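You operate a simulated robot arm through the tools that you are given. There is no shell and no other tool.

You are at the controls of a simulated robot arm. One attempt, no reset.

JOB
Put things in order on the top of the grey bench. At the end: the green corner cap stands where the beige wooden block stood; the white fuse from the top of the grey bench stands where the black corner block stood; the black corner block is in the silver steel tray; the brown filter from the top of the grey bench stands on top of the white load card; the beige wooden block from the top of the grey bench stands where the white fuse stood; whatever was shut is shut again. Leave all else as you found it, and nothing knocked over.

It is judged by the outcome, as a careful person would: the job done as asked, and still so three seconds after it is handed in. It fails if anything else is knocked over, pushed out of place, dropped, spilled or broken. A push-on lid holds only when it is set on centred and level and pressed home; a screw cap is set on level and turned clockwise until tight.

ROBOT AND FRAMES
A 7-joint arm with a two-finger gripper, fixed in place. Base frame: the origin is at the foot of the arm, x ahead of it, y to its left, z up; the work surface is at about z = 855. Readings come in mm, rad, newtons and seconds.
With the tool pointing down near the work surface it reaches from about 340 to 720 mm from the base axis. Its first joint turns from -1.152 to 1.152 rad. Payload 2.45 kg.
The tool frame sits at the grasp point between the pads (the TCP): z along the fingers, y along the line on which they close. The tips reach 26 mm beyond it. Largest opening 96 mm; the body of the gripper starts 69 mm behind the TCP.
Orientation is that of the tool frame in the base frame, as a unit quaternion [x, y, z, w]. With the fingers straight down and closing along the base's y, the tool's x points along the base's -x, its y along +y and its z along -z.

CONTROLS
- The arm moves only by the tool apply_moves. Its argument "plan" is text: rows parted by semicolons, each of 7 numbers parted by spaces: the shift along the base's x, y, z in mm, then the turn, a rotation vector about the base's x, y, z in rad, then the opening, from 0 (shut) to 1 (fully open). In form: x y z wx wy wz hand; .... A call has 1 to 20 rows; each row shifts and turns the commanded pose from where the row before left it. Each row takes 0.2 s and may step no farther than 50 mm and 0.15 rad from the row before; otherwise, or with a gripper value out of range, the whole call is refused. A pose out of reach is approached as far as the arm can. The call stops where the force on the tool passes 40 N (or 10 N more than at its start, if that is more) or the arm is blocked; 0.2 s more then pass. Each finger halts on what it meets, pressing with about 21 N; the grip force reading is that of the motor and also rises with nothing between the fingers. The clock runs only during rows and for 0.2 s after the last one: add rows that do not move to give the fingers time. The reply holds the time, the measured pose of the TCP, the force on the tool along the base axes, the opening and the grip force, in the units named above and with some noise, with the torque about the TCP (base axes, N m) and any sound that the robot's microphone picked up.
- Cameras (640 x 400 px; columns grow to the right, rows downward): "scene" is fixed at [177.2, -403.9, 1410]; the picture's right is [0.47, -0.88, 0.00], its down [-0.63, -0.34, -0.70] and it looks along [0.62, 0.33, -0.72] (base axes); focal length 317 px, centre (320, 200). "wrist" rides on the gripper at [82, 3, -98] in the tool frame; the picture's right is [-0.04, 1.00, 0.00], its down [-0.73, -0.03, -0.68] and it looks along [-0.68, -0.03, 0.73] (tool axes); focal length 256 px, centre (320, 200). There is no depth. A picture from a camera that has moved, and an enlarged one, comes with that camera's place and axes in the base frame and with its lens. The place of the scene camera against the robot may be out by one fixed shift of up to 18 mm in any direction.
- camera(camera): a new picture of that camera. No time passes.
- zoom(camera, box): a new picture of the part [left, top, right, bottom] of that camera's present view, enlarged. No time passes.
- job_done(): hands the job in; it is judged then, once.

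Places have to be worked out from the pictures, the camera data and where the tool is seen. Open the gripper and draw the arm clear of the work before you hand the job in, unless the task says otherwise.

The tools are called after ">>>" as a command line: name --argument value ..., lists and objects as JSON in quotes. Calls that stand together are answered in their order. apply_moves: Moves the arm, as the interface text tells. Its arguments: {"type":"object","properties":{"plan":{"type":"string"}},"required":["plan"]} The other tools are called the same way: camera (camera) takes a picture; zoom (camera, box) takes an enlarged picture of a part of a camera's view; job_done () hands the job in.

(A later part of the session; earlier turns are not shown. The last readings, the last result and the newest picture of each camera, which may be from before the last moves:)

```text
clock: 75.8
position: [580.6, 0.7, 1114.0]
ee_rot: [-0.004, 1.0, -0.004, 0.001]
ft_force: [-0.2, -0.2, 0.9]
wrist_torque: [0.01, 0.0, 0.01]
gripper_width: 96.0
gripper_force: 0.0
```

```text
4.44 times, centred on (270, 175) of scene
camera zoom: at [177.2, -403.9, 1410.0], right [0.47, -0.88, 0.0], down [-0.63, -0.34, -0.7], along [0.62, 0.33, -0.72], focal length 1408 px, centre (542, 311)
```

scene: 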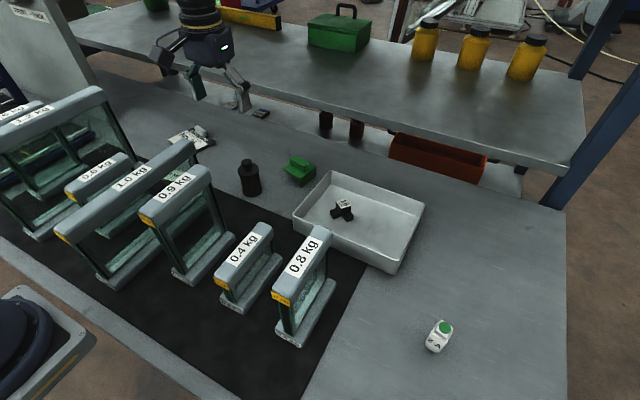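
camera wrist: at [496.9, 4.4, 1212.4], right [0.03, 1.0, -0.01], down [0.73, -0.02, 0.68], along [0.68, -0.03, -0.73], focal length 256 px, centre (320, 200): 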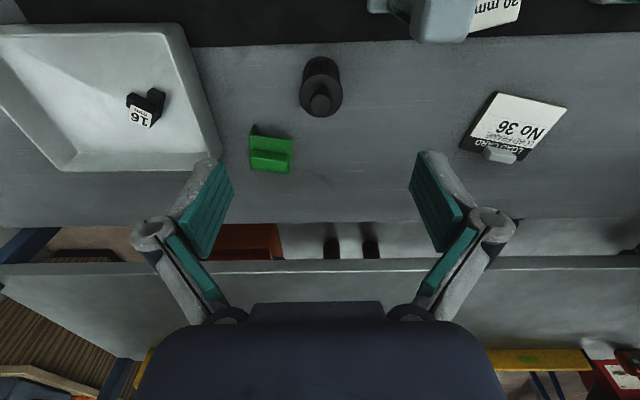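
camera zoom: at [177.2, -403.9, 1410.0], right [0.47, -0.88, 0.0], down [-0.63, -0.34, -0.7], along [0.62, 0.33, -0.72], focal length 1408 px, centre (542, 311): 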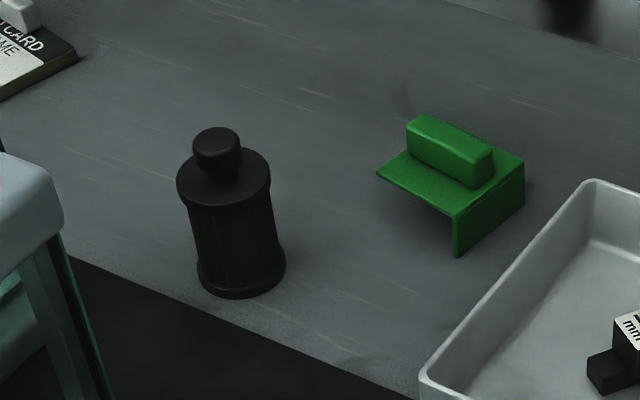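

The filter's axis is at about (608, -1), with Ø≈48 flanges and the top flange near z = 920. I position above it and descend to mid height to check centring.

>>> apply_moves --plan "15 -1 0 0 0 0 1;12 -1 -30 0 0 0 1;0 0 -45 0 0 0 1;0 0 -45 0 0 0 1;0 0 -20 0 0 0 1;0 0 0 0 0 0 1"

>>> camera --camera "wrist"

>>> camera --camera "scene"

```text
clock: 77.2
position: [606.0, -0.9, 972.8]
ee_rot: [-0.004, 1.0, -0.003, 0.0]
ft_force: [-0.2, 0.4, 0.2]
wrist_torque: [0.02, -0.02, 0.02]
gripper_width: 95.7
gripper_force: 0.0
```

```text
taken
camera wrist: at [522.9, 3.2, 1070.9], right [0.03, 1.0, -0.01], down [0.73, -0.02, 0.68], along [0.68, -0.03, -0.73], focal length 256 px, centre (320, 200)
```

wrist: 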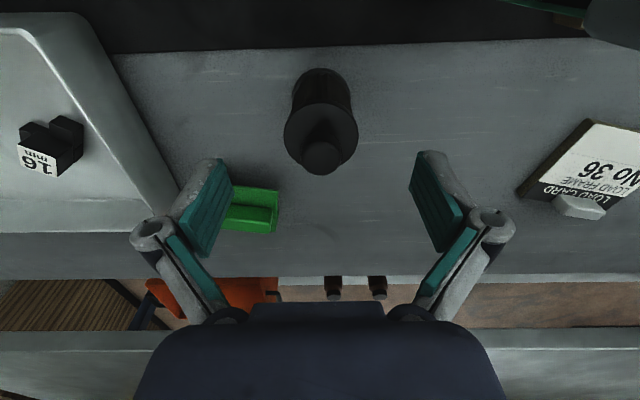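

```text
taken
```

scene: 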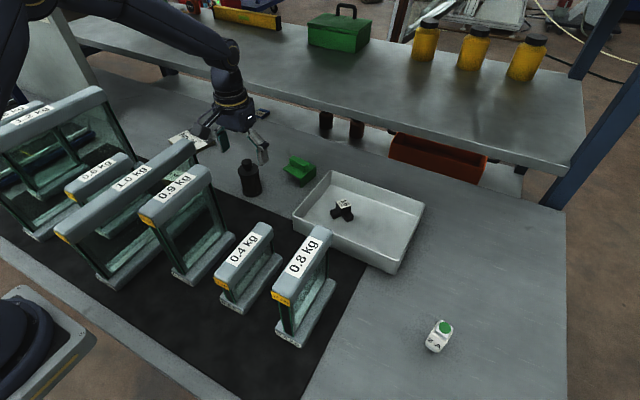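

Filter is centred. I descend to z ≈ 886 and close.

>>> apply_moves --plan "1 0 -35 0 0 0 1;0 0 -30 0 0 0 1;0 0 -15 0 0 0 1;0 0 -6 0 0 0 1;0 0 0 0 0 0 0.8;0 0 0 0 0 0 0.6;0 0 0 0 0 0 0.4;0 0 0 0 0 0 0.2;0 0 0 0 0 0 0;0 0 0 0 0 0 0;0 0 0 0 0 0 0"

>>> camera --camera "wrist"

>>> zoom --camera "scene" --box '[160, 80, 340, 220]'

```text
clock: 79.6
position: [608.2, -1.6, 887.0]
ee_rot: [-0.003, 1.0, -0.003, 0.001]
ft_force: [0.0, 0.2, 1.6]
wrist_torque: [0.01, 0.01, -0.03]
gripper_width: 46.6
gripper_force: 20.9
```

```text
taken
camera wrist: at [524.3, 3.1, 985.4], right [0.03, 1.0, -0.01], down [0.73, -0.02, 0.68], along [0.68, -0.03, -0.73], focal length 256 px, centre (320, 200)
```

wrist: 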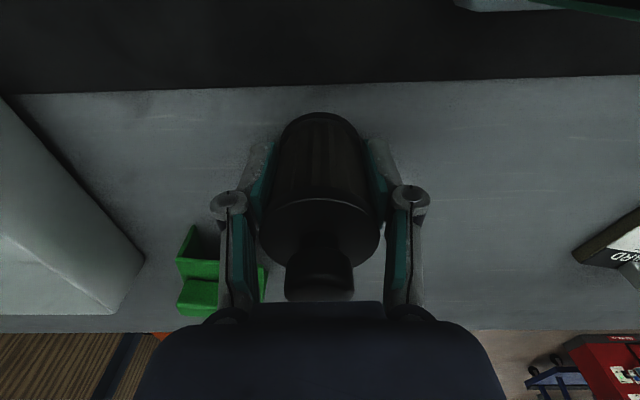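

```text
2.86 times, centred on (250, 150) of scene
camera zoom: at [177.2, -403.9, 1410.0], right [0.47, -0.88, 0.0], down [-0.63, -0.34, -0.7], along [0.62, 0.33, -0.72], focal length 905 px, centre (520, 343)
```

zoom: 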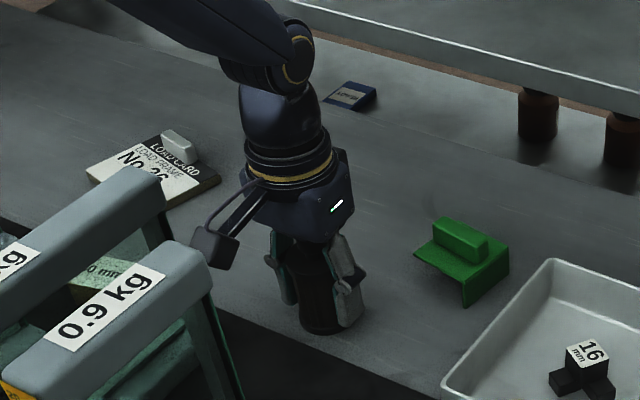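

Gripped at 46.6 mm. I lift slowly, check, then carry it towards the load card.

>>> apply_moves --plan "0 0 4 0 0 0 0;0 0 8 0 0 0 0;0 0 20 0 0 0 0;0 0 35 0 0 0 0;0 0 40 0 0 0 0;0 0 20 0 0 0 0;0 0 0 0 0 0 0"

>>> camera --camera "wrist"

>>> zoom --camera "scene" --box '[160, 60, 340, 200]'

```text
clock: 81.2
position: [606.9, -1.8, 1013.9]
ee_rot: [-0.003, 1.0, -0.003, 0.001]
ft_force: [-0.7, 0.1, -1.5]
wrist_torque: [-0.03, 0.01, -0.01]
gripper_width: 46.8
gripper_force: 21.4
```

```text
taken
camera wrist: at [523.8, 2.1, 1112.5], right [0.03, 1.0, -0.01], down [0.73, -0.02, 0.68], along [0.68, -0.03, -0.73], focal length 256 px, centre (320, 200)
```

wrist: 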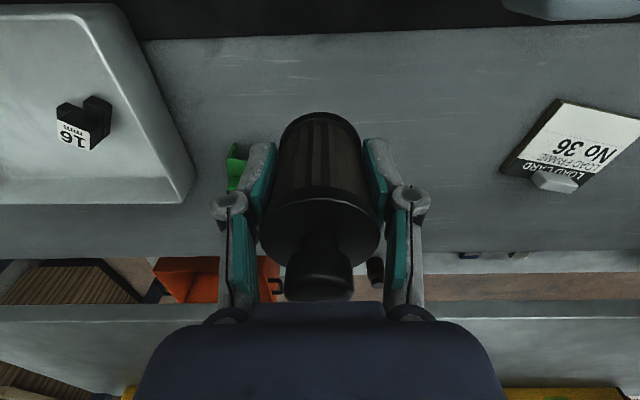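

```text
2.86 times, centred on (250, 130) of scene
camera zoom: at [177.2, -403.9, 1409.9], right [0.47, -0.88, 0.0], down [-0.63, -0.34, -0.7], along [0.62, 0.33, -0.72], focal length 905 px, centre (520, 400)
```

zoom: 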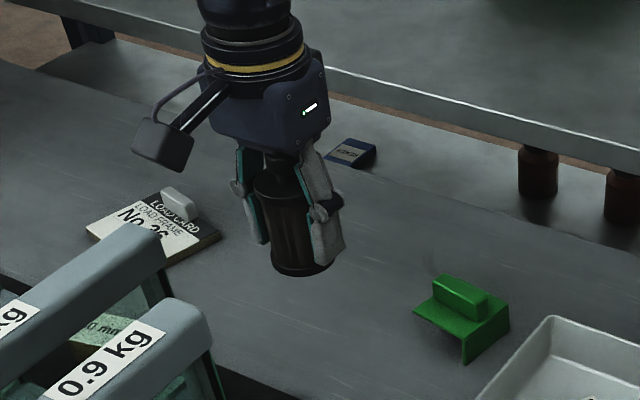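

Held upright. I move to above the card, aiming for (671, 262).

>>> apply_moves --plan "8 25 0 0 0 0 0;10 40 0 0 0 0 0;10 40 0 0 0 0 0;10 40 0 0 0 0 0;10 40 0 0 0 0 0;10 40 0 0 0 0 0;6 39 0 0 0 0 0;0 0 0 0 0 0 0"

>>> camera --camera "wrist"

>>> camera --camera "scene"

```text
clock: 83.0
position: [664.5, 260.5, 1010.8]
ee_rot: [-0.004, 1.0, -0.004, 0.0]
ft_force: [0.5, -1.0, -1.0]
wrist_torque: [0.0, -0.01, -0.01]
gripper_width: 46.9
gripper_force: 21.2
out of reach, approached as far as the arm can: row 7
```

```text
taken
camera wrist: at [582.4, 264.3, 1110.5], right [0.03, 1.0, -0.01], down [0.73, -0.02, 0.68], along [0.68, -0.03, -0.73], focal length 256 px, centre (320, 200)
```

wrist: 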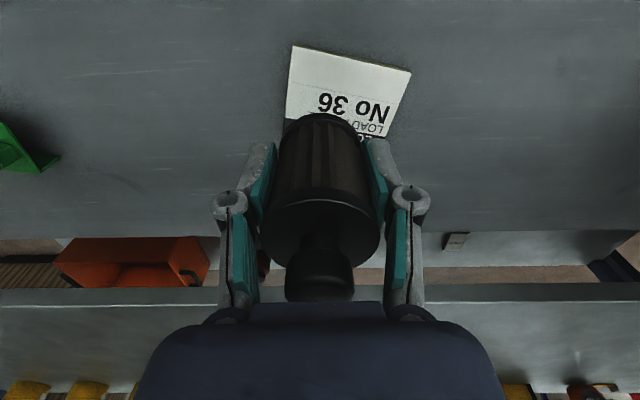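

```text
taken
```

scene: 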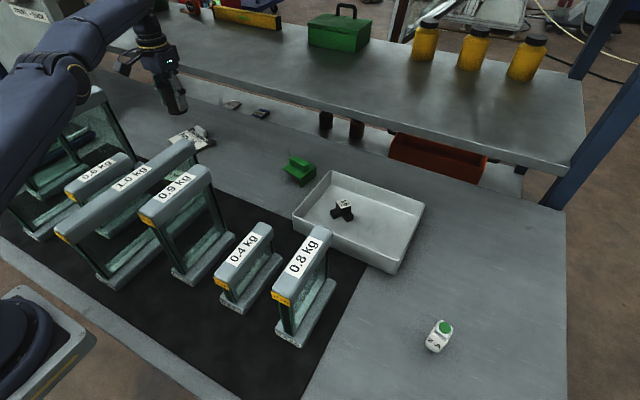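

The reach limit at this height is about R = 714. I descend to z ≈ 925 (still clear of the card and clip) and see whether more reach is available there.

>>> apply_moves --plan "0 0 -30 0 0 0 0;0 0 -30 0 0 0 0;0 0 -25 0 0 0 0;3 -2 0 0 0 0 0;3 -2 0 0 0 0 0;0 0 0 0 0 0 0"

>>> camera --camera "wrist"

>>> zoom --camera "scene" --box '[130, 60, 250, 160]'

```text
clock: 84.4
position: [671.8, 257.5, 927.2]
ee_rot: [-0.004, 1.0, -0.004, 0.0]
ft_force: [-0.1, 0.5, -1.4]
wrist_torque: [-0.03, 0.01, 0.02]
gripper_width: 46.5
gripper_force: 20.7
```

```text
taken
camera wrist: at [588.7, 260.0, 1025.7], right [0.03, 1.0, -0.01], down [0.73, -0.02, 0.68], along [0.68, -0.03, -0.73], focal length 256 px, centre (320, 200)
```

wrist: 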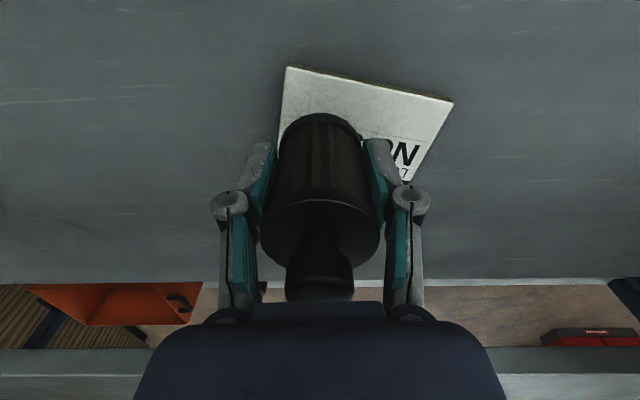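

```text
4.00 times, centred on (190, 110) of scene
camera zoom: at [177.2, -403.9, 1409.9], right [0.47, -0.88, 0.0], down [-0.63, -0.34, -0.7], along [0.62, 0.33, -0.72], focal length 1267 px, centre (840, 560)
```

zoom: 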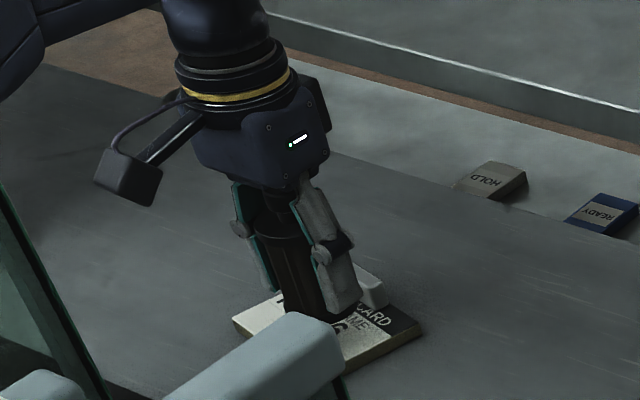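

Reached R ≈ 719 here. The filter overhangs little; I try nudging +y to be more central on the card.

>>> apply_moves --plan "0 4 0 0 0 0 0;0 4 0 0 0 0 0;0 3 0 0 0 0 0;0 0 0 0 0 0 0"

>>> camera --camera "wrist"

```text
clock: 85.4
position: [670.0, 266.9, 927.9]
ee_rot: [-0.003, 1.0, -0.002, 0.001]
ft_force: [0.7, -0.5, -0.8]
wrist_torque: [-0.02, 0.0, -0.01]
gripper_width: 46.8
gripper_force: 21.3
```

```text
taken
camera wrist: at [588.4, 271.0, 1026.1], right [0.03, 1.0, -0.01], down [0.73, -0.02, 0.68], along [0.68, -0.03, -0.73], focal length 256 px, centre (320, 200)
```

wrist: 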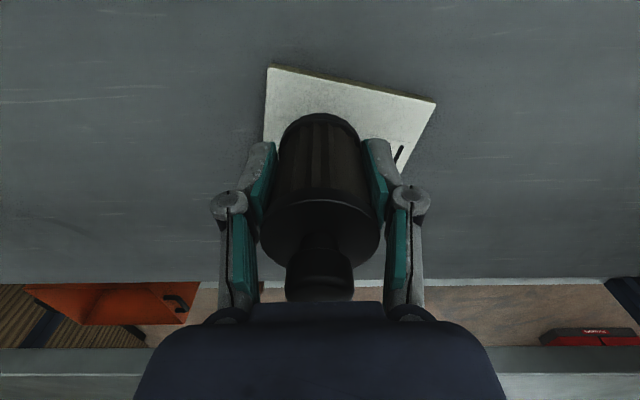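

Now about 30 mm from the near edge and 37 mm from the side edge: good. I lower towards the card.

>>> apply_moves --plan "1 0 -10 0 0 0 0;1 0 -8 0 0 0 0;0 0 -5 0 0 0 0;0 0 0 0 0 0 0"

>>> apply_moves --plan "0 0 -2 0 0 0 0;0 0 -2 0 0 0 0;0 0 0 0 0 0 0"

>>> zoom --camera "scene" --box '[160, 110, 230, 165]'

>>> camera --camera "wrist"

```text
clock: 86.4
position: [672.4, 265.2, 906.0]
ee_rot: [-0.004, 1.0, -0.002, 0.001]
ft_force: [0.2, 0.5, -0.4]
wrist_torque: [-0.02, -0.03, 0.01]
gripper_width: 46.8
gripper_force: 20.8
```

```text
clock: 87.2
position: [671.5, 267.1, 902.1]
ee_rot: [-0.003, 1.0, -0.003, 0.001]
ft_force: [0.1, -0.8, -1.6]
wrist_torque: [0.01, -0.02, 0.01]
gripper_width: 46.7
gripper_force: 21.0
```

```text
7.27 times, centred on (195, 138) of scene
camera zoom: at [177.2, -403.9, 1410.0], right [0.47, -0.88, 0.0], down [-0.63, -0.34, -0.7], along [0.62, 0.33, -0.72], focal length 2304 px, centre (1229, 654)
```

zoom: 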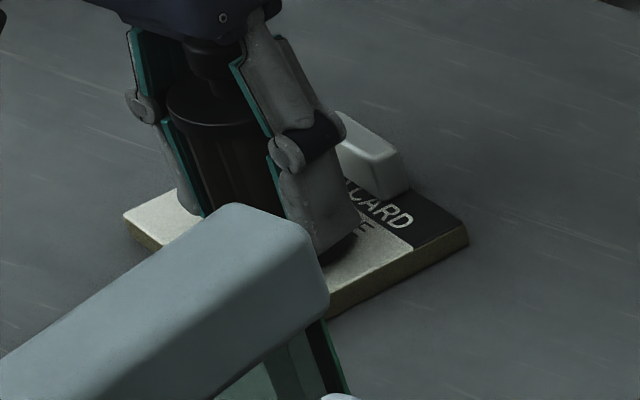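

```text
taken
camera wrist: at [588.6, 270.1, 999.4], right [0.03, 1.0, -0.01], down [0.73, -0.02, 0.68], along [0.68, -0.03, -0.73], focal length 256 px, centre (320, 200)
```

wrist: 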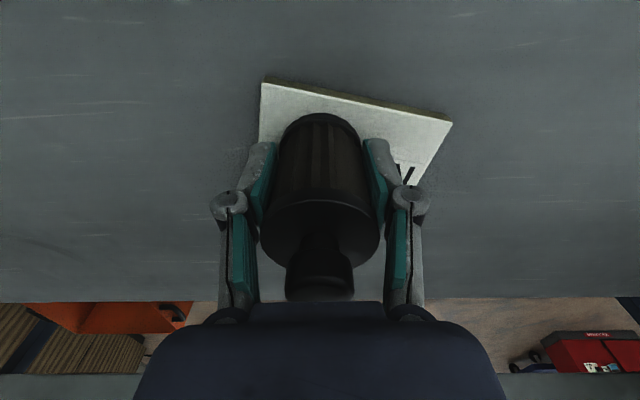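

Close now. Stepping down 1.5 mm at a time.

>>> apply_moves --plan "0 0 -1.5 0 0 0 0;0 0 -1 0 0 0 0;0 0 0 0 0 0 0"

>>> apply_moves --plan "0 0 -1.2 0 0 0 0;0 0 0 0 0 0 0"

>>> apply_moves --plan "0 0 -1 0 0 0 0;0 0 0 0 0 0 0"

```text
clock: 88.0
position: [671.0, 266.8, 898.9]
ee_rot: [-0.003, 1.0, -0.002, 0.002]
ft_force: [-0.7, -0.3, 3.7]
wrist_torque: [-0.04, 0.05, 0.0]
gripper_width: 46.7
gripper_force: 20.9
```

```text
clock: 88.6
position: [672.4, 267.8, 899.6]
ee_rot: [-0.003, 1.0, -0.001, 0.002]
ft_force: [-2.8, -1.5, 14.8]
wrist_torque: [-0.01, 0.1, 0.0]
gripper_width: 47.1
gripper_force: 21.0
```

```text
clock: 89.2
position: [672.6, 266.7, 897.4]
ee_rot: [-0.004, 1.0, -0.002, 0.003]
ft_force: [4.0, 3.2, 15.2]
wrist_torque: [0.14, -0.22, 0.01]
gripper_width: 47.0
gripper_force: 20.7
```

Contact made at the first step (card top found), and I slightly over-pressed; I back off 2 mm and then release.

>>> apply_moves --plan "0 0 1 0 0 0 0;0 0 1 0 0 0 0;0 0 0 0 0 0 0"

>>> zoom --camera "scene" --box '[160, 110, 230, 165]'

>>> camera --camera "wrist"

```text
clock: 90.0
position: [672.0, 266.3, 897.7]
ee_rot: [-0.004, 1.0, -0.003, 0.0]
ft_force: [1.6, 0.3, 4.5]
wrist_torque: [0.01, -0.13, 0.0]
gripper_width: 46.9
gripper_force: 21.1
```

```text
7.27 times, centred on (195, 138) of scene
camera zoom: at [177.1, -403.9, 1410.0], right [0.47, -0.88, 0.0], down [-0.63, -0.34, -0.7], along [0.62, 0.33, -0.72], focal length 2304 px, centre (1229, 654)
```

zoom: 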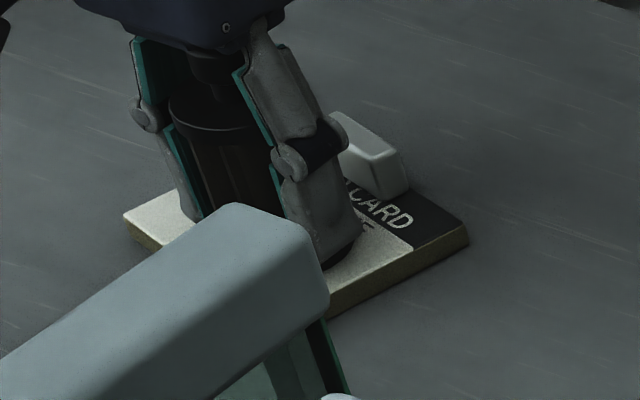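

```text
taken
camera wrist: at [588.6, 270.3, 995.8], right [0.03, 1.0, -0.01], down [0.73, -0.02, 0.68], along [0.68, -0.03, -0.73], focal length 256 px, centre (320, 200)
```

wrist: 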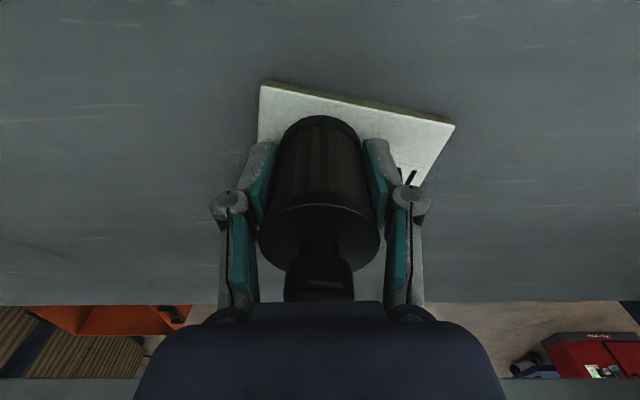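

The card is unmoved and the filter rests on it. I open the fingers.

>>> apply_moves --plan "0 0 0 0 0 0 0.55;0 0 0 0 0 0 0.65;0 0 0 0 0 0 0.8;0 0 0 0 0 0 0.9;0 0 0 0 0 0 0.9"

>>> camera --camera "wrist"

>>> zoom --camera "scene" --box '[160, 100, 240, 165]'

```text
clock: 91.2
position: [671.4, 267.3, 898.4]
ee_rot: [-0.003, 1.0, -0.003, 0.001]
ft_force: [0.1, -1.0, 0.4]
wrist_torque: [-0.02, 0.0, 0.05]
gripper_width: 86.4
gripper_force: 0.1
```

```text
taken
camera wrist: at [589.0, 270.5, 996.8], right [0.03, 1.0, -0.01], down [0.73, -0.02, 0.68], along [0.68, -0.03, -0.73], focal length 256 px, centre (320, 200)
```

wrist: 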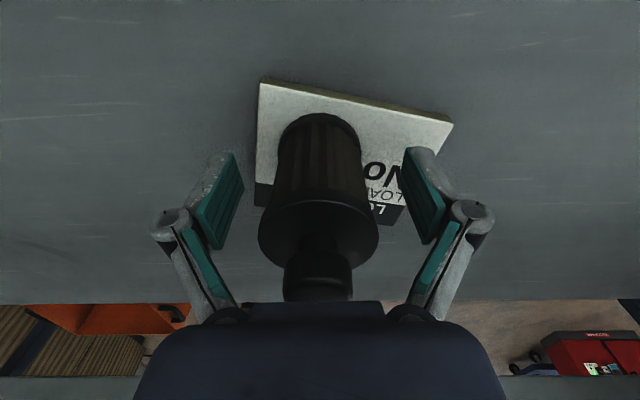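

```text
6.15 times, centred on (200, 132) of scene
camera zoom: at [177.2, -403.9, 1410.0], right [0.47, -0.88, 0.0], down [-0.63, -0.34, -0.7], along [0.62, 0.33, -0.72], focal length 1949 px, centre (1058, 615)
```

zoom: 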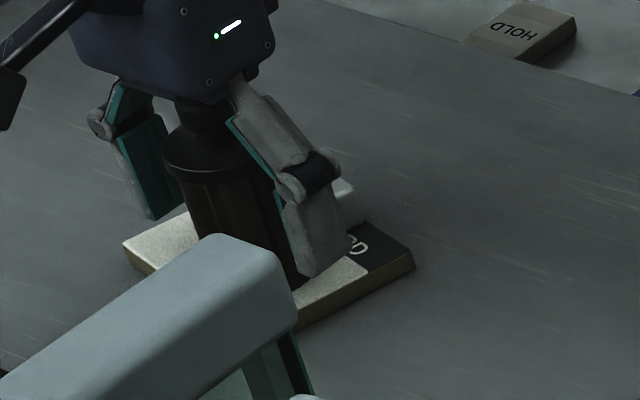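

The filter stands on the card. I rise straight up, easing slightly inward once higher.

>>> apply_moves --plan "0 0 10 0 0 0 0.95;0 0 20 0 0 0 0.95;0 0 25 0 0 0 0.95;-4 0 25 0 0 0 0.95;-6 0 35 0 0 0 1;-10 -10 40 0 0 0 1;-20 -30 10 0 0 0 1;-5 -45 0 0 0 0 1;0 -48 0 0 0 0 1;0 -48 0 0 0 0 1;0 -48 0 0 0 0 1;0 -48 0 0 0 0 1;0 0 0 0 0 0 1"

>>> camera --camera "wrist"

>>> camera --camera "scene"

```text
clock: 94.0
position: [624.8, -12.0, 1063.1]
ee_rot: [-0.004, 1.0, -0.003, 0.0]
ft_force: [0.0, -0.8, 0.0]
wrist_torque: [0.03, 0.01, 0.0]
gripper_width: 96.2
gripper_force: 0.0
out of reach, approached as far as the arm can: row 3
```

```text
taken
camera wrist: at [541.7, -8.7, 1162.6], right [0.03, 1.0, -0.01], down [0.73, -0.02, 0.68], along [0.68, -0.03, -0.73], focal length 256 px, centre (320, 200)
```

wrist: 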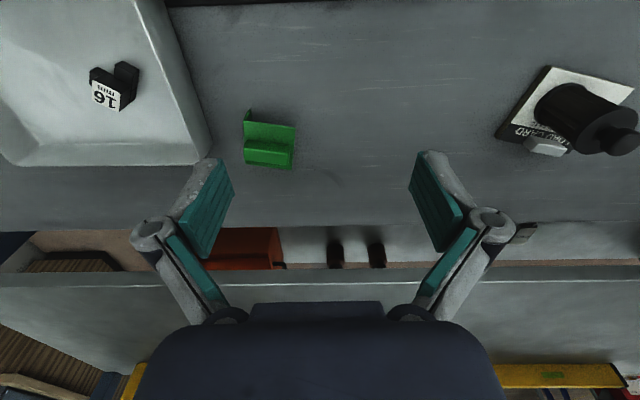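

```text
taken
```

scene: 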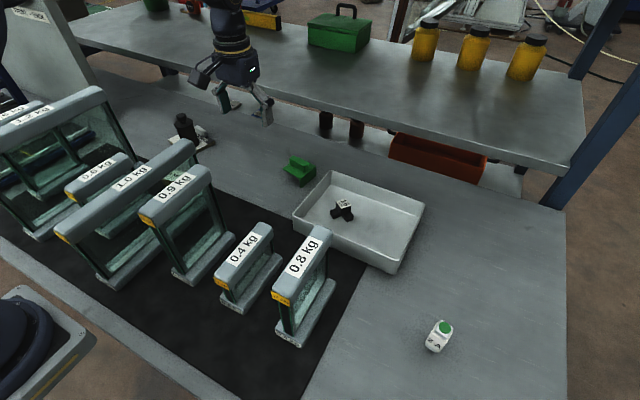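

The filter stands upright on the card. Now the green cap: I zoom in to work out its shape and place.

>>> zoom --camera "wrist" --box '[220, 90, 340, 190]'

>>> zoom --camera "scene" --box '[270, 145, 334, 195]'

>>> zoom --camera "scene" --box '[140, 90, 250, 170]'

```text
4.00 times, centred on (280, 140) of wrist
camera zoom: at [541.7, -8.7, 1162.6], right [0.03, 1.0, -0.01], down [0.73, -0.02, 0.68], along [0.68, -0.03, -0.73], focal length 1024 px, centre (480, 440)
```

zoom: 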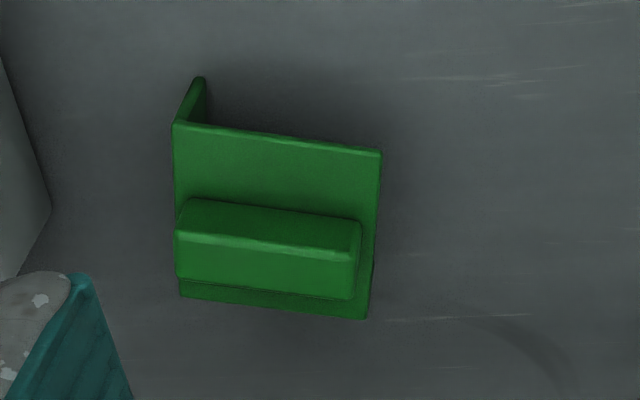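

```text
8.00 times, centred on (302, 170) of scene
camera zoom: at [177.2, -403.9, 1410.0], right [0.47, -0.88, 0.0], down [-0.63, -0.34, -0.7], along [0.62, 0.33, -0.72], focal length 2534 px, centre (464, 440)
```

zoom: 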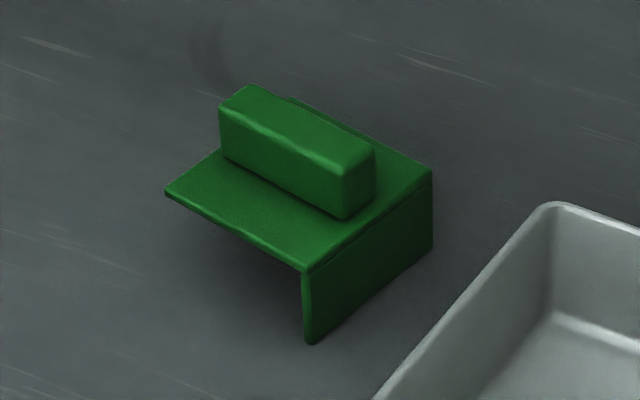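

```text
5.00 times, centred on (195, 130) of scene
camera zoom: at [177.2, -403.9, 1410.0], right [0.47, -0.88, 0.0], down [-0.63, -0.34, -0.7], along [0.62, 0.33, -0.72], focal length 1584 px, centre (945, 550)
```

zoom: 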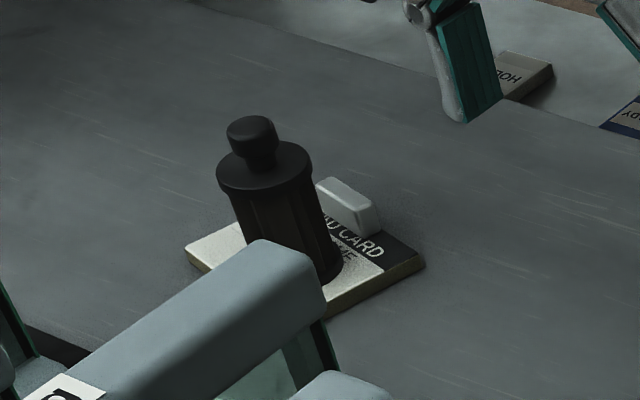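

The cap is a 60 mm plate (top z ≈ 887) on side flanges, with a rib about 17 mm wide on top centred near (711, -81), yaw ≈ -0.165. I'll grip the rib across its width, so I yaw by -1.736 and approach.

>>> apply_moves --plan "6 -5 0 0 0 -0.1447 0.9;6 -5 0 0 0 -0.1447 0.8;6 -6 0 0 0 -0.1447 0.7;6 -6 0 0 0 -0.1447 0.6;6 -6 0 0 0 -0.1447 0.5;6 -6 -10 0 0 -0.1447 0.5;6 -6 -10 0 0 -0.1447 0.5;6 -6 -10 0 0 -0.1447 0.5;6 -6 -10 0 0 -0.1447 0.5;6 -6 -10 0 0 -0.1447 0.5;6 -6 -10 0 0 -0.1447 0.5;4 -5 -10 0 0 -0.1447 0.5;0 0 0 0 0 0 0.5"

>>> camera --camera "wrist"

>>> zoom --camera "wrist" --box '[260, 60, 388, 160]'

>>> camera --camera "scene"

```text
clock: 96.8
position: [694.8, -80.5, 993.1]
ee_rot: [0.762, 0.647, -0.003, 0.0]
ft_force: [-0.6, 0.0, 0.3]
wrist_torque: [-0.01, 0.05, 0.01]
gripper_width: 47.9
gripper_force: 0.0
```

```text
taken
camera wrist: at [710.9, 0.2, 1091.0], right [0.98, -0.2, -0.01], down [-0.14, -0.72, 0.68], along [-0.14, -0.67, -0.73], focal length 256 px, centre (320, 200)
```

wrist: 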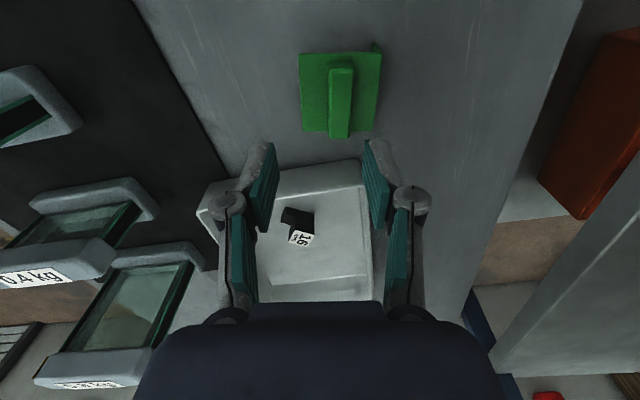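

```text
4.00 times, centred on (324, 110) of wrist
camera zoom: at [710.9, 0.2, 1091.0], right [0.98, -0.2, -0.01], down [-0.14, -0.72, 0.68], along [-0.14, -0.67, -0.73], focal length 1024 px, centre (304, 560)
```

zoom: 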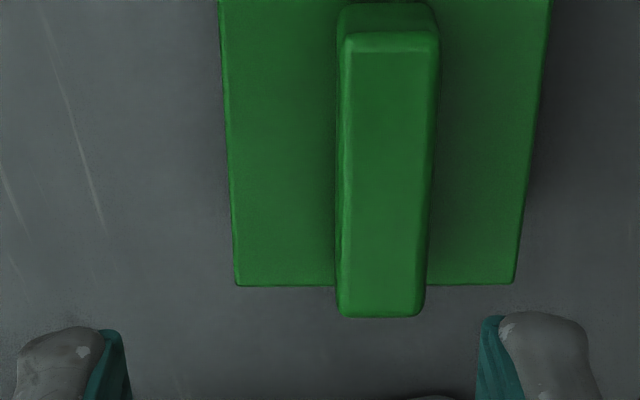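

```text
taken
```

scene: 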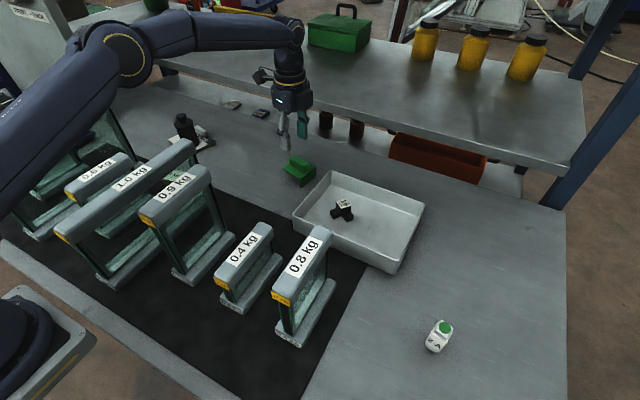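

Rib centre is about (709, -80), 16.5 mm wide. I shift +14 in x while lowering to z ≈ 935.

>>> apply_moves --plan "0 0 -25 0 0 -0.015 0.5;7 0 -20 0 0 0 0.5;7 0 -13 0 0 0 0.5;0 0 0 0 0 0 0.5"

>>> camera --camera "wrist"

>>> zoom --camera "wrist" --box '[240, 80, 400, 205]'

```text
clock: 97.8
position: [709.3, -79.5, 934.8]
ee_rot: [0.766, 0.643, -0.002, -0.002]
ft_force: [-0.8, 0.4, -0.1]
wrist_torque: [0.02, 0.03, -0.04]
gripper_width: 48.0
gripper_force: 0.1
```

```text
taken
camera wrist: at [726.0, -0.3, 1032.9], right [0.98, -0.21, -0.01], down [-0.15, -0.72, 0.68], along [-0.15, -0.66, -0.73], focal length 256 px, centre (320, 200)
```

wrist: 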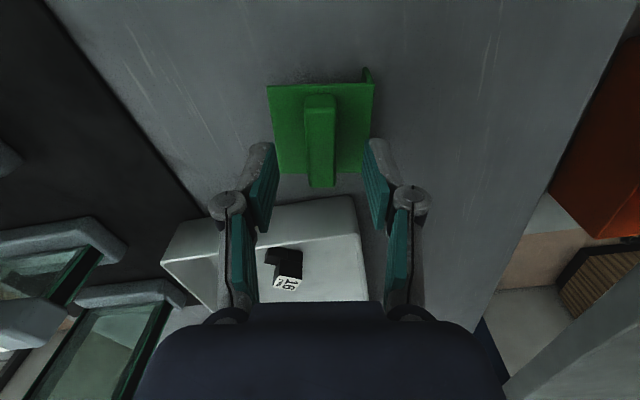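

```text
3.20 times, centred on (320, 142) of wrist
camera zoom: at [726.0, -0.3, 1032.9], right [0.98, -0.21, -0.01], down [-0.15, -0.72, 0.68], along [-0.15, -0.66, -0.73], focal length 819 px, centre (320, 384)
```

zoom: 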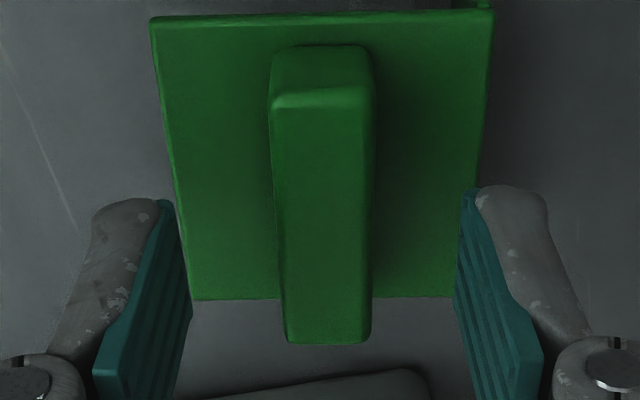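

Centred on the rib. I lower carefully so that the tips end just above the plate.

>>> apply_moves --plan "-0.5 0.3 -10 0 0 0 0.5;0 0 -5 0 0 0 0.5;0 0 -3 0 0 0 0.5;0 0 0 0 0 0 0.5"

>>> zoom --camera "wrist" --box '[240, 80, 400, 205]'

>>> zoom --camera "scene" --box '[260, 120, 340, 195]'

```text
clock: 98.8
position: [708.1, -79.7, 917.4]
ee_rot: [0.766, 0.642, -0.003, -0.002]
ft_force: [0.4, -0.1, 0.1]
wrist_torque: [0.02, 0.01, 0.01]
gripper_width: 48.2
gripper_force: 0.1
```

```text
3.20 times, centred on (320, 142) of wrist
camera zoom: at [725.2, 0.3, 1015.2], right [0.98, -0.21, -0.01], down [-0.15, -0.72, 0.68], along [-0.15, -0.66, -0.73], focal length 819 px, centre (320, 384)
```

zoom: 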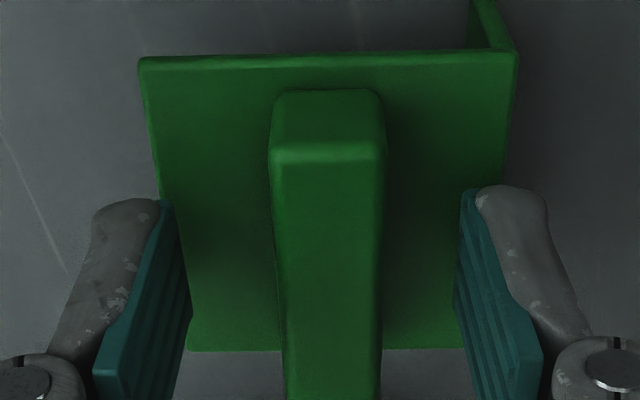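

```text
5.33 times, centred on (300, 158) of scene
camera zoom: at [177.2, -403.9, 1410.0], right [0.47, -0.88, 0.0], down [-0.63, -0.34, -0.7], along [0.62, 0.33, -0.72], focal length 1690 px, centre (427, 427)
```

zoom: 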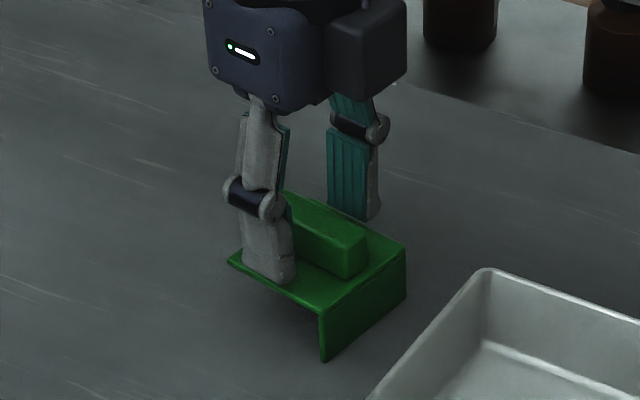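

Tips are a few mm above the plate. I lower another 2.5 mm and close.

>>> apply_moves --plan "0 0 -1.5 0 0 0 0.5;0 0 -1 0 0 0 0.5;0 0 0 0 0 0 0.5"

>>> apply_moves --plan "0 0 0 0 0 0 0.35;0 0 0 0 0 0 0.2;0 0 0 0 0 0 0.1;0 0 0 0 0 0 0;0 0 0 0 0 0 0;0 0 0 0 0 0 0"

>>> zoom --camera "wrist" --box '[240, 80, 400, 205]'

>>> zoom --camera "scene" --box '[260, 120, 340, 195]'

```text
clock: 99.6
position: [708.3, -79.7, 914.6]
ee_rot: [0.766, 0.643, -0.002, -0.002]
ft_force: [-0.4, -0.7, 0.2]
wrist_torque: [0.02, -0.01, 0.04]
gripper_width: 47.9
gripper_force: 0.1
```

```text
clock: 101.0
position: [708.7, -79.7, 915.6]
ee_rot: [0.766, 0.643, -0.003, -0.001]
ft_force: [-0.4, 0.5, 0.6]
wrist_torque: [0.0, -0.04, -0.01]
gripper_width: 17.0
gripper_force: 21.6
```

```text
3.20 times, centred on (320, 142) of wrist
camera zoom: at [725.2, 0.4, 1013.0], right [0.98, -0.21, -0.01], down [-0.15, -0.72, 0.68], along [-0.15, -0.66, -0.73], focal length 819 px, centre (320, 384)
```

zoom: 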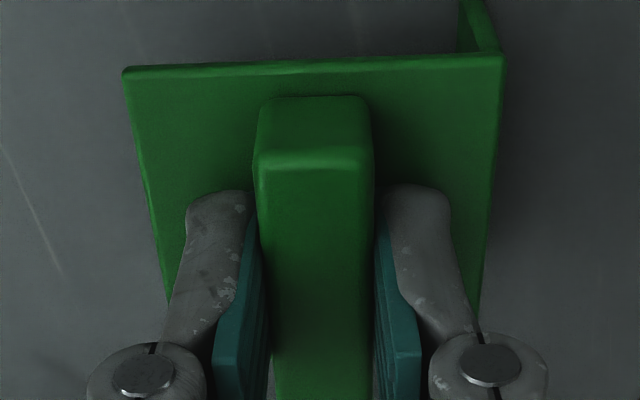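

```text
5.33 times, centred on (300, 158) of scene
camera zoom: at [177.2, -403.9, 1409.9], right [0.47, -0.88, 0.0], down [-0.63, -0.34, -0.7], along [0.62, 0.33, -0.72], focal length 1690 px, centre (427, 427)
```

zoom: 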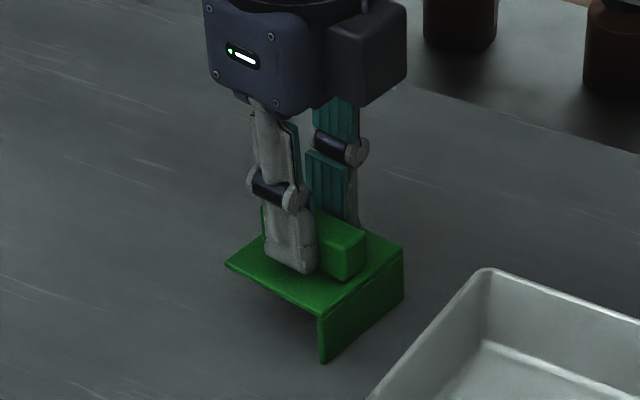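

Gripped at 17 mm. I lift very gently and check.

>>> apply_moves --plan "0 0 1.5 0 0 0 0;0 0 2 0 0 0 0;0 0 3 0 0 0 0;0 0 4 0 0 0 0;0 0 5 0 0 0 0;0 0 0 0 0 0 0"

>>> zoom --camera "wrist" --box '[240, 80, 400, 205]'

>>> zoom --camera "scene" --box '[260, 120, 340, 195]'

```text
clock: 102.4
position: [707.9, -79.0, 930.6]
ee_rot: [0.766, 0.643, -0.003, -0.002]
ft_force: [-0.4, 0.0, -0.5]
wrist_torque: [0.02, 0.03, 0.01]
gripper_width: 17.2
gripper_force: 21.2
```

```text
3.20 times, centred on (320, 142) of wrist
camera zoom: at [725.3, 0.1, 1028.7], right [0.98, -0.21, -0.01], down [-0.15, -0.72, 0.68], along [-0.15, -0.66, -0.73], focal length 819 px, centre (320, 384)
```

zoom: 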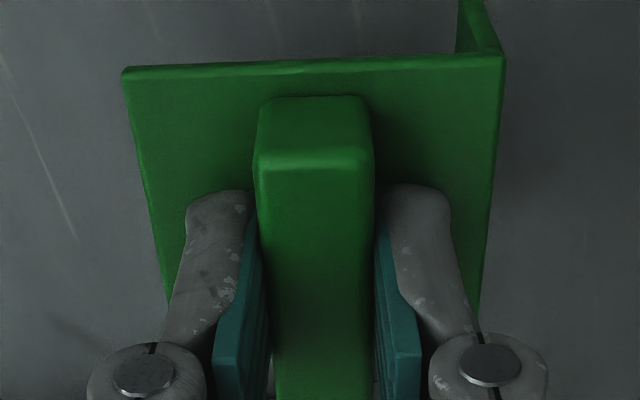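

```text
5.33 times, centred on (300, 158) of scene
camera zoom: at [177.2, -403.9, 1409.9], right [0.47, -0.88, 0.0], down [-0.63, -0.34, -0.7], along [0.62, 0.33, -0.72], focal length 1690 px, centre (427, 427)
```

zoom: 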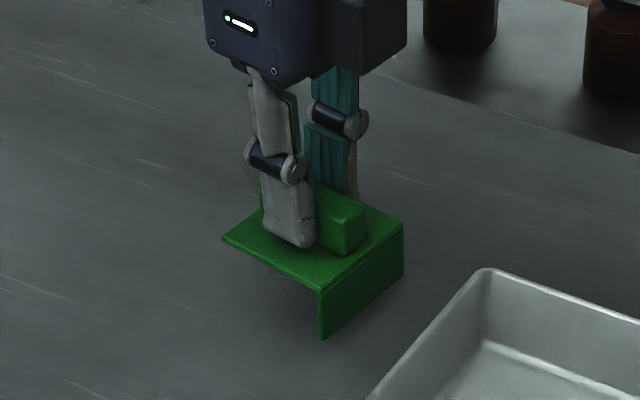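

It holds. I raise it gradually while drawing inward, keeping accelerations low.

>>> apply_moves --plan "-3 0 5 0 0 0 0;-8 -3 10 0 0 0 0;-12 -5 15 0 0 0 0;-15 -8 20 0 0 0 0;-15 -10 22 0 0 0 0;-15 -12 22 0 0 0 0;-12 -12 22 0 0 0 0;-10 -10 20 0 0 0 0;-6 -5 15 0 0 0 0;-4 -3 10 0 0 0 0;0 0 5 0 0 0 0;0 0 0 0 0 0 0"

>>> camera --camera "wrist"

>>> camera --camera "scene"

```text
clock: 105.0
position: [609.9, -147.1, 1096.5]
ee_rot: [0.766, 0.643, -0.003, 0.0]
ft_force: [0.1, -0.1, -0.8]
wrist_torque: [-0.01, 0.01, -0.01]
gripper_width: 17.2
gripper_force: 21.0
```

```text
taken
camera wrist: at [625.1, -67.9, 1194.7], right [0.98, -0.21, -0.01], down [-0.15, -0.72, 0.68], along [-0.15, -0.66, -0.73], focal length 256 px, centre (320, 200)
```

wrist: 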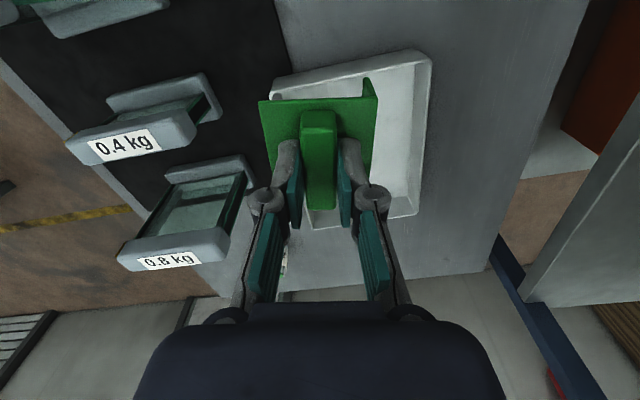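

```text
taken
```

scene: 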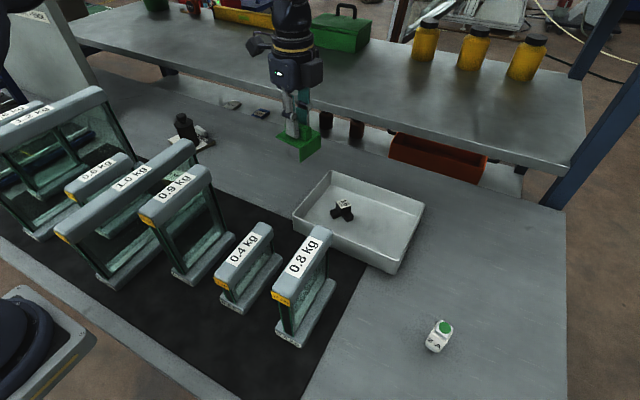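

Still held level. I carry it over the 0.8 kg frame's end at this height, turning the yaw by +1.95 rad so the camera stays clear of the frame.

>>> apply_moves --plan "-5 -6 0 0 0 0.06 0;-10 -12 0 0 0 0.12 0;-15 -17 0 0 0 0.122 0;-16 -18 0 0 0 0.122 0;-16 -18 0 0 0 0.122 0;-16 -18 0 0 0 0.122 0;-16 -18.5 0 0 0 0.122 0;-16 -18.5 0 0 0 0.122 0;-16 -18.5 0 0 0 0.122 0;-16 -18.5 0 0 0 0.122 0;-16 -18.5 0 0 0 0.122 0;-16 -18.5 0 0 0 0.122 0;-16 -18.5 0 0 0 0.122 0;-14 -16 0 0 0 0.122 0;-9 -10 0 0 0 0.122 0;-5.6 -5 0 0 0 0.122 0;-3 -3.4 0 0 0 0.066 0;0 0 0 0 0 0 0"

>>> camera --camera "wrist"

>>> camera --camera "scene"

```text
clock: 108.8
position: [387.0, -400.1, 1095.8]
ee_rot: [-0.106, 0.994, -0.003, 0.001]
ft_force: [0.2, 0.6, -0.7]
wrist_torque: [0.01, -0.02, -0.03]
gripper_width: 17.3
gripper_force: 20.8
```

```text
taken
camera wrist: at [305.0, -413.8, 1194.0], right [-0.17, 0.99, -0.01], down [0.72, 0.13, 0.68], along [0.67, 0.11, -0.73], focal length 256 px, centre (320, 200)
```

wrist: 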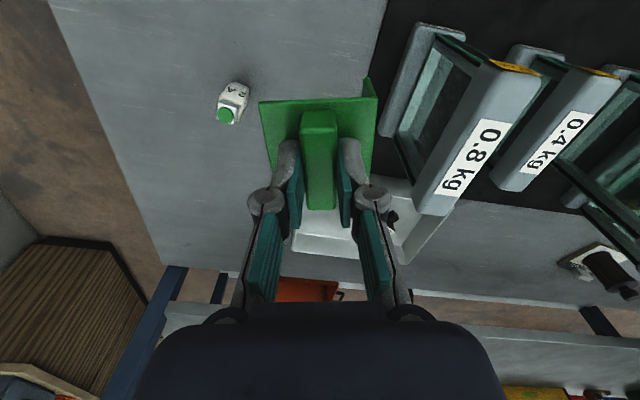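

```text
taken
```

scene: 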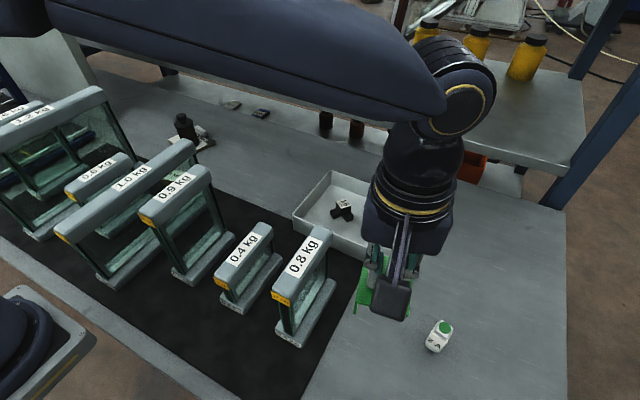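

In place over the beige block's old spot, with the cap level and clear of the mat edge. I descend.

>>> apply_moves --plan "1 -0.5 -8 0 0 0 0;0 0 -15 0 0 0 0;0 0 -22 0 0 0 0;0 0 -25 0 0 0 0;0 0 -25 0 0 0 0;0 0 -25 0 0 0 0;0 0 -22 0 0 0 0;0 0 -15 0 0 0 0;0 0 -9 0 0 0 0;0 0 -5 0 0 0 0;0 0 0 0 0 0 0"

>>> camera --camera "wrist"

>>> zoom --camera "scene" --box '[310, 230, 470, 370]'

```text
clock: 111.2
position: [386.6, -400.8, 924.7]
ee_rot: [-0.104, 0.995, -0.002, 0.001]
ft_force: [0.6, -0.3, 0.3]
wrist_torque: [0.02, 0.03, 0.02]
gripper_width: 16.9
gripper_force: 20.9
```

```text
taken
camera wrist: at [305.6, -413.7, 1023.3], right [-0.17, 0.99, -0.01], down [0.72, 0.13, 0.68], along [0.67, 0.11, -0.73], focal length 256 px, centre (320, 200)
```

wrist: 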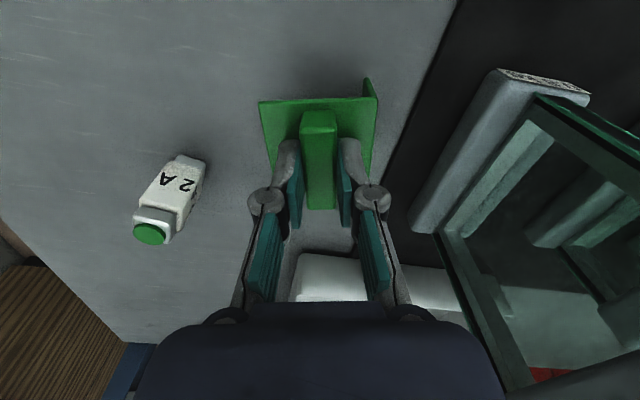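

```text
2.86 times, centred on (390, 300) of scene
camera zoom: at [177.2, -403.9, 1409.9], right [0.47, -0.88, 0.0], down [-0.63, -0.34, -0.7], along [0.62, 0.33, -0.72], focal length 905 px, centre (120, -86)
```

zoom: 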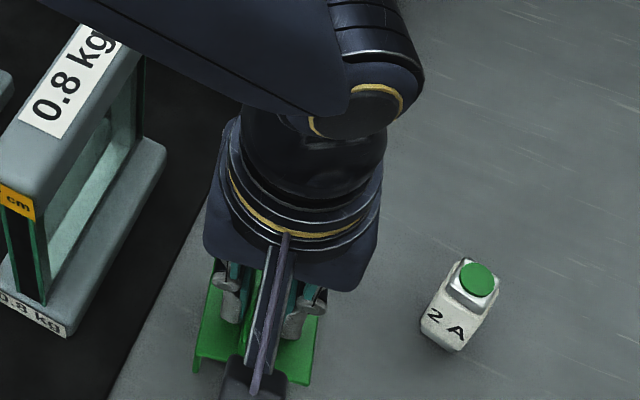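

About 9 mm above contact; I continue down in small steps.

>>> apply_moves --plan "1 0 -2.5 0 0 0 0;0.5 0 -2.5 0 0 0 0;0 0 -1.5 0 0 0 0;0 0 0 0 0 0 0"

>>> apply_moves --plan "0 0 -1.2 0 0 0 0;0 0 0 0 0 0 0"

```text
clock: 112.2
position: [390.5, -400.1, 918.3]
ee_rot: [-0.105, 0.994, -0.003, 0.001]
ft_force: [-0.8, -0.1, -0.1]
wrist_torque: [-0.05, -0.03, 0.01]
gripper_width: 16.9
gripper_force: 21.1
```

```text
clock: 112.8
position: [388.7, -401.5, 917.2]
ee_rot: [-0.105, 0.994, -0.003, 0.001]
ft_force: [-0.3, -0.1, -0.3]
wrist_torque: [-0.03, -0.01, 0.0]
gripper_width: 17.0
gripper_force: 21.1
```

>>> apply_moves --plan "0 0 -1 0 0 0 0;0 0 0 0 0 0 0"

```text
clock: 113.4
position: [389.4, -401.3, 916.3]
ee_rot: [-0.104, 0.995, -0.003, 0.001]
ft_force: [0.0, -0.1, 0.1]
wrist_torque: [-0.02, -0.02, -0.02]
gripper_width: 17.2
gripper_force: 21.0
```

No contact yet; another 1 mm.

>>> apply_moves --plan "0 0 -0.8 0 0 0 0;0 0 0 0 0 0 0"

```text
clock: 114.0
position: [389.3, -400.4, 915.1]
ee_rot: [-0.105, 0.994, -0.004, 0.001]
ft_force: [-0.5, 0.6, 0.0]
wrist_torque: [-0.01, 0.0, 0.01]
gripper_width: 17.2
gripper_force: 20.8
```

>>> apply_moves --plan "0 0 -0.8 0 0 0 0;0 0 0 0 0 0 0"

```text
clock: 114.6
position: [389.6, -400.0, 914.7]
ee_rot: [-0.104, 0.995, -0.003, 0.002]
ft_force: [0.1, 0.2, 0.8]
wrist_torque: [0.0, 0.0, 0.03]
gripper_width: 16.9
gripper_force: 20.9
```

Likely just touching; a last 0.6 mm to confirm.

>>> apply_moves --plan "0 0 -0.6 0 0 0 0;0 0 0 0 0 0 0"

```text
clock: 115.2
position: [388.7, -400.6, 914.3]
ee_rot: [-0.105, 0.994, -0.004, 0.001]
ft_force: [0.6, -0.4, 4.5]
wrist_torque: [0.12, 0.09, -0.02]
gripper_width: 17.1
gripper_force: 21.1
```

Contact at 4.5 N. I open the fingers and check the cap.

>>> apply_moves --plan "0 0 0 0 0 0 0.25;0 0 0 0 0 0 0.35;0 0 0 0 0 0 0.5;0 0 0 0 0 0 0.5"

>>> camera --camera "wrist"

>>> zoom --camera "scene" --box '[310, 230, 470, 370]'

```text
clock: 116.2
position: [388.3, -400.6, 913.5]
ee_rot: [-0.104, 0.995, -0.002, 0.002]
ft_force: [0.9, -1.1, 0.4]
wrist_torque: [0.02, -0.01, 0.0]
gripper_width: 48.1
gripper_force: 0.0
```

```text
taken
camera wrist: at [307.0, -413.5, 1012.6], right [-0.17, 0.99, -0.01], down [0.72, 0.13, 0.68], along [0.67, 0.11, -0.73], focal length 256 px, centre (320, 200)
```

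wrist: 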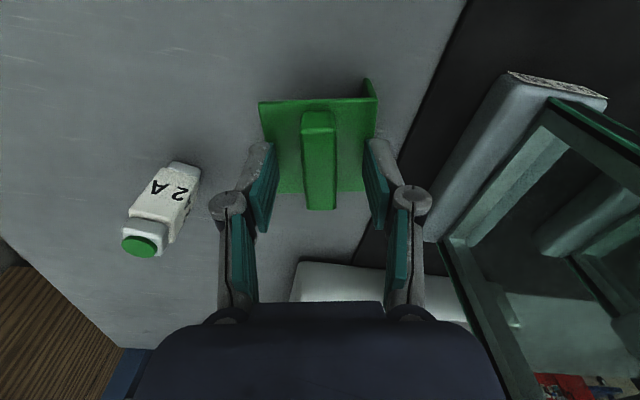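

```text
2.86 times, centred on (390, 300) of scene
camera zoom: at [177.2, -403.9, 1410.0], right [0.47, -0.88, 0.0], down [-0.63, -0.34, -0.7], along [0.62, 0.33, -0.72], focal length 905 px, centre (120, -86)
```

zoom: 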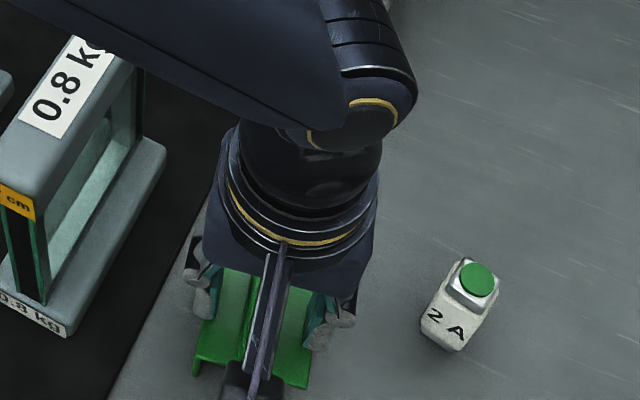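

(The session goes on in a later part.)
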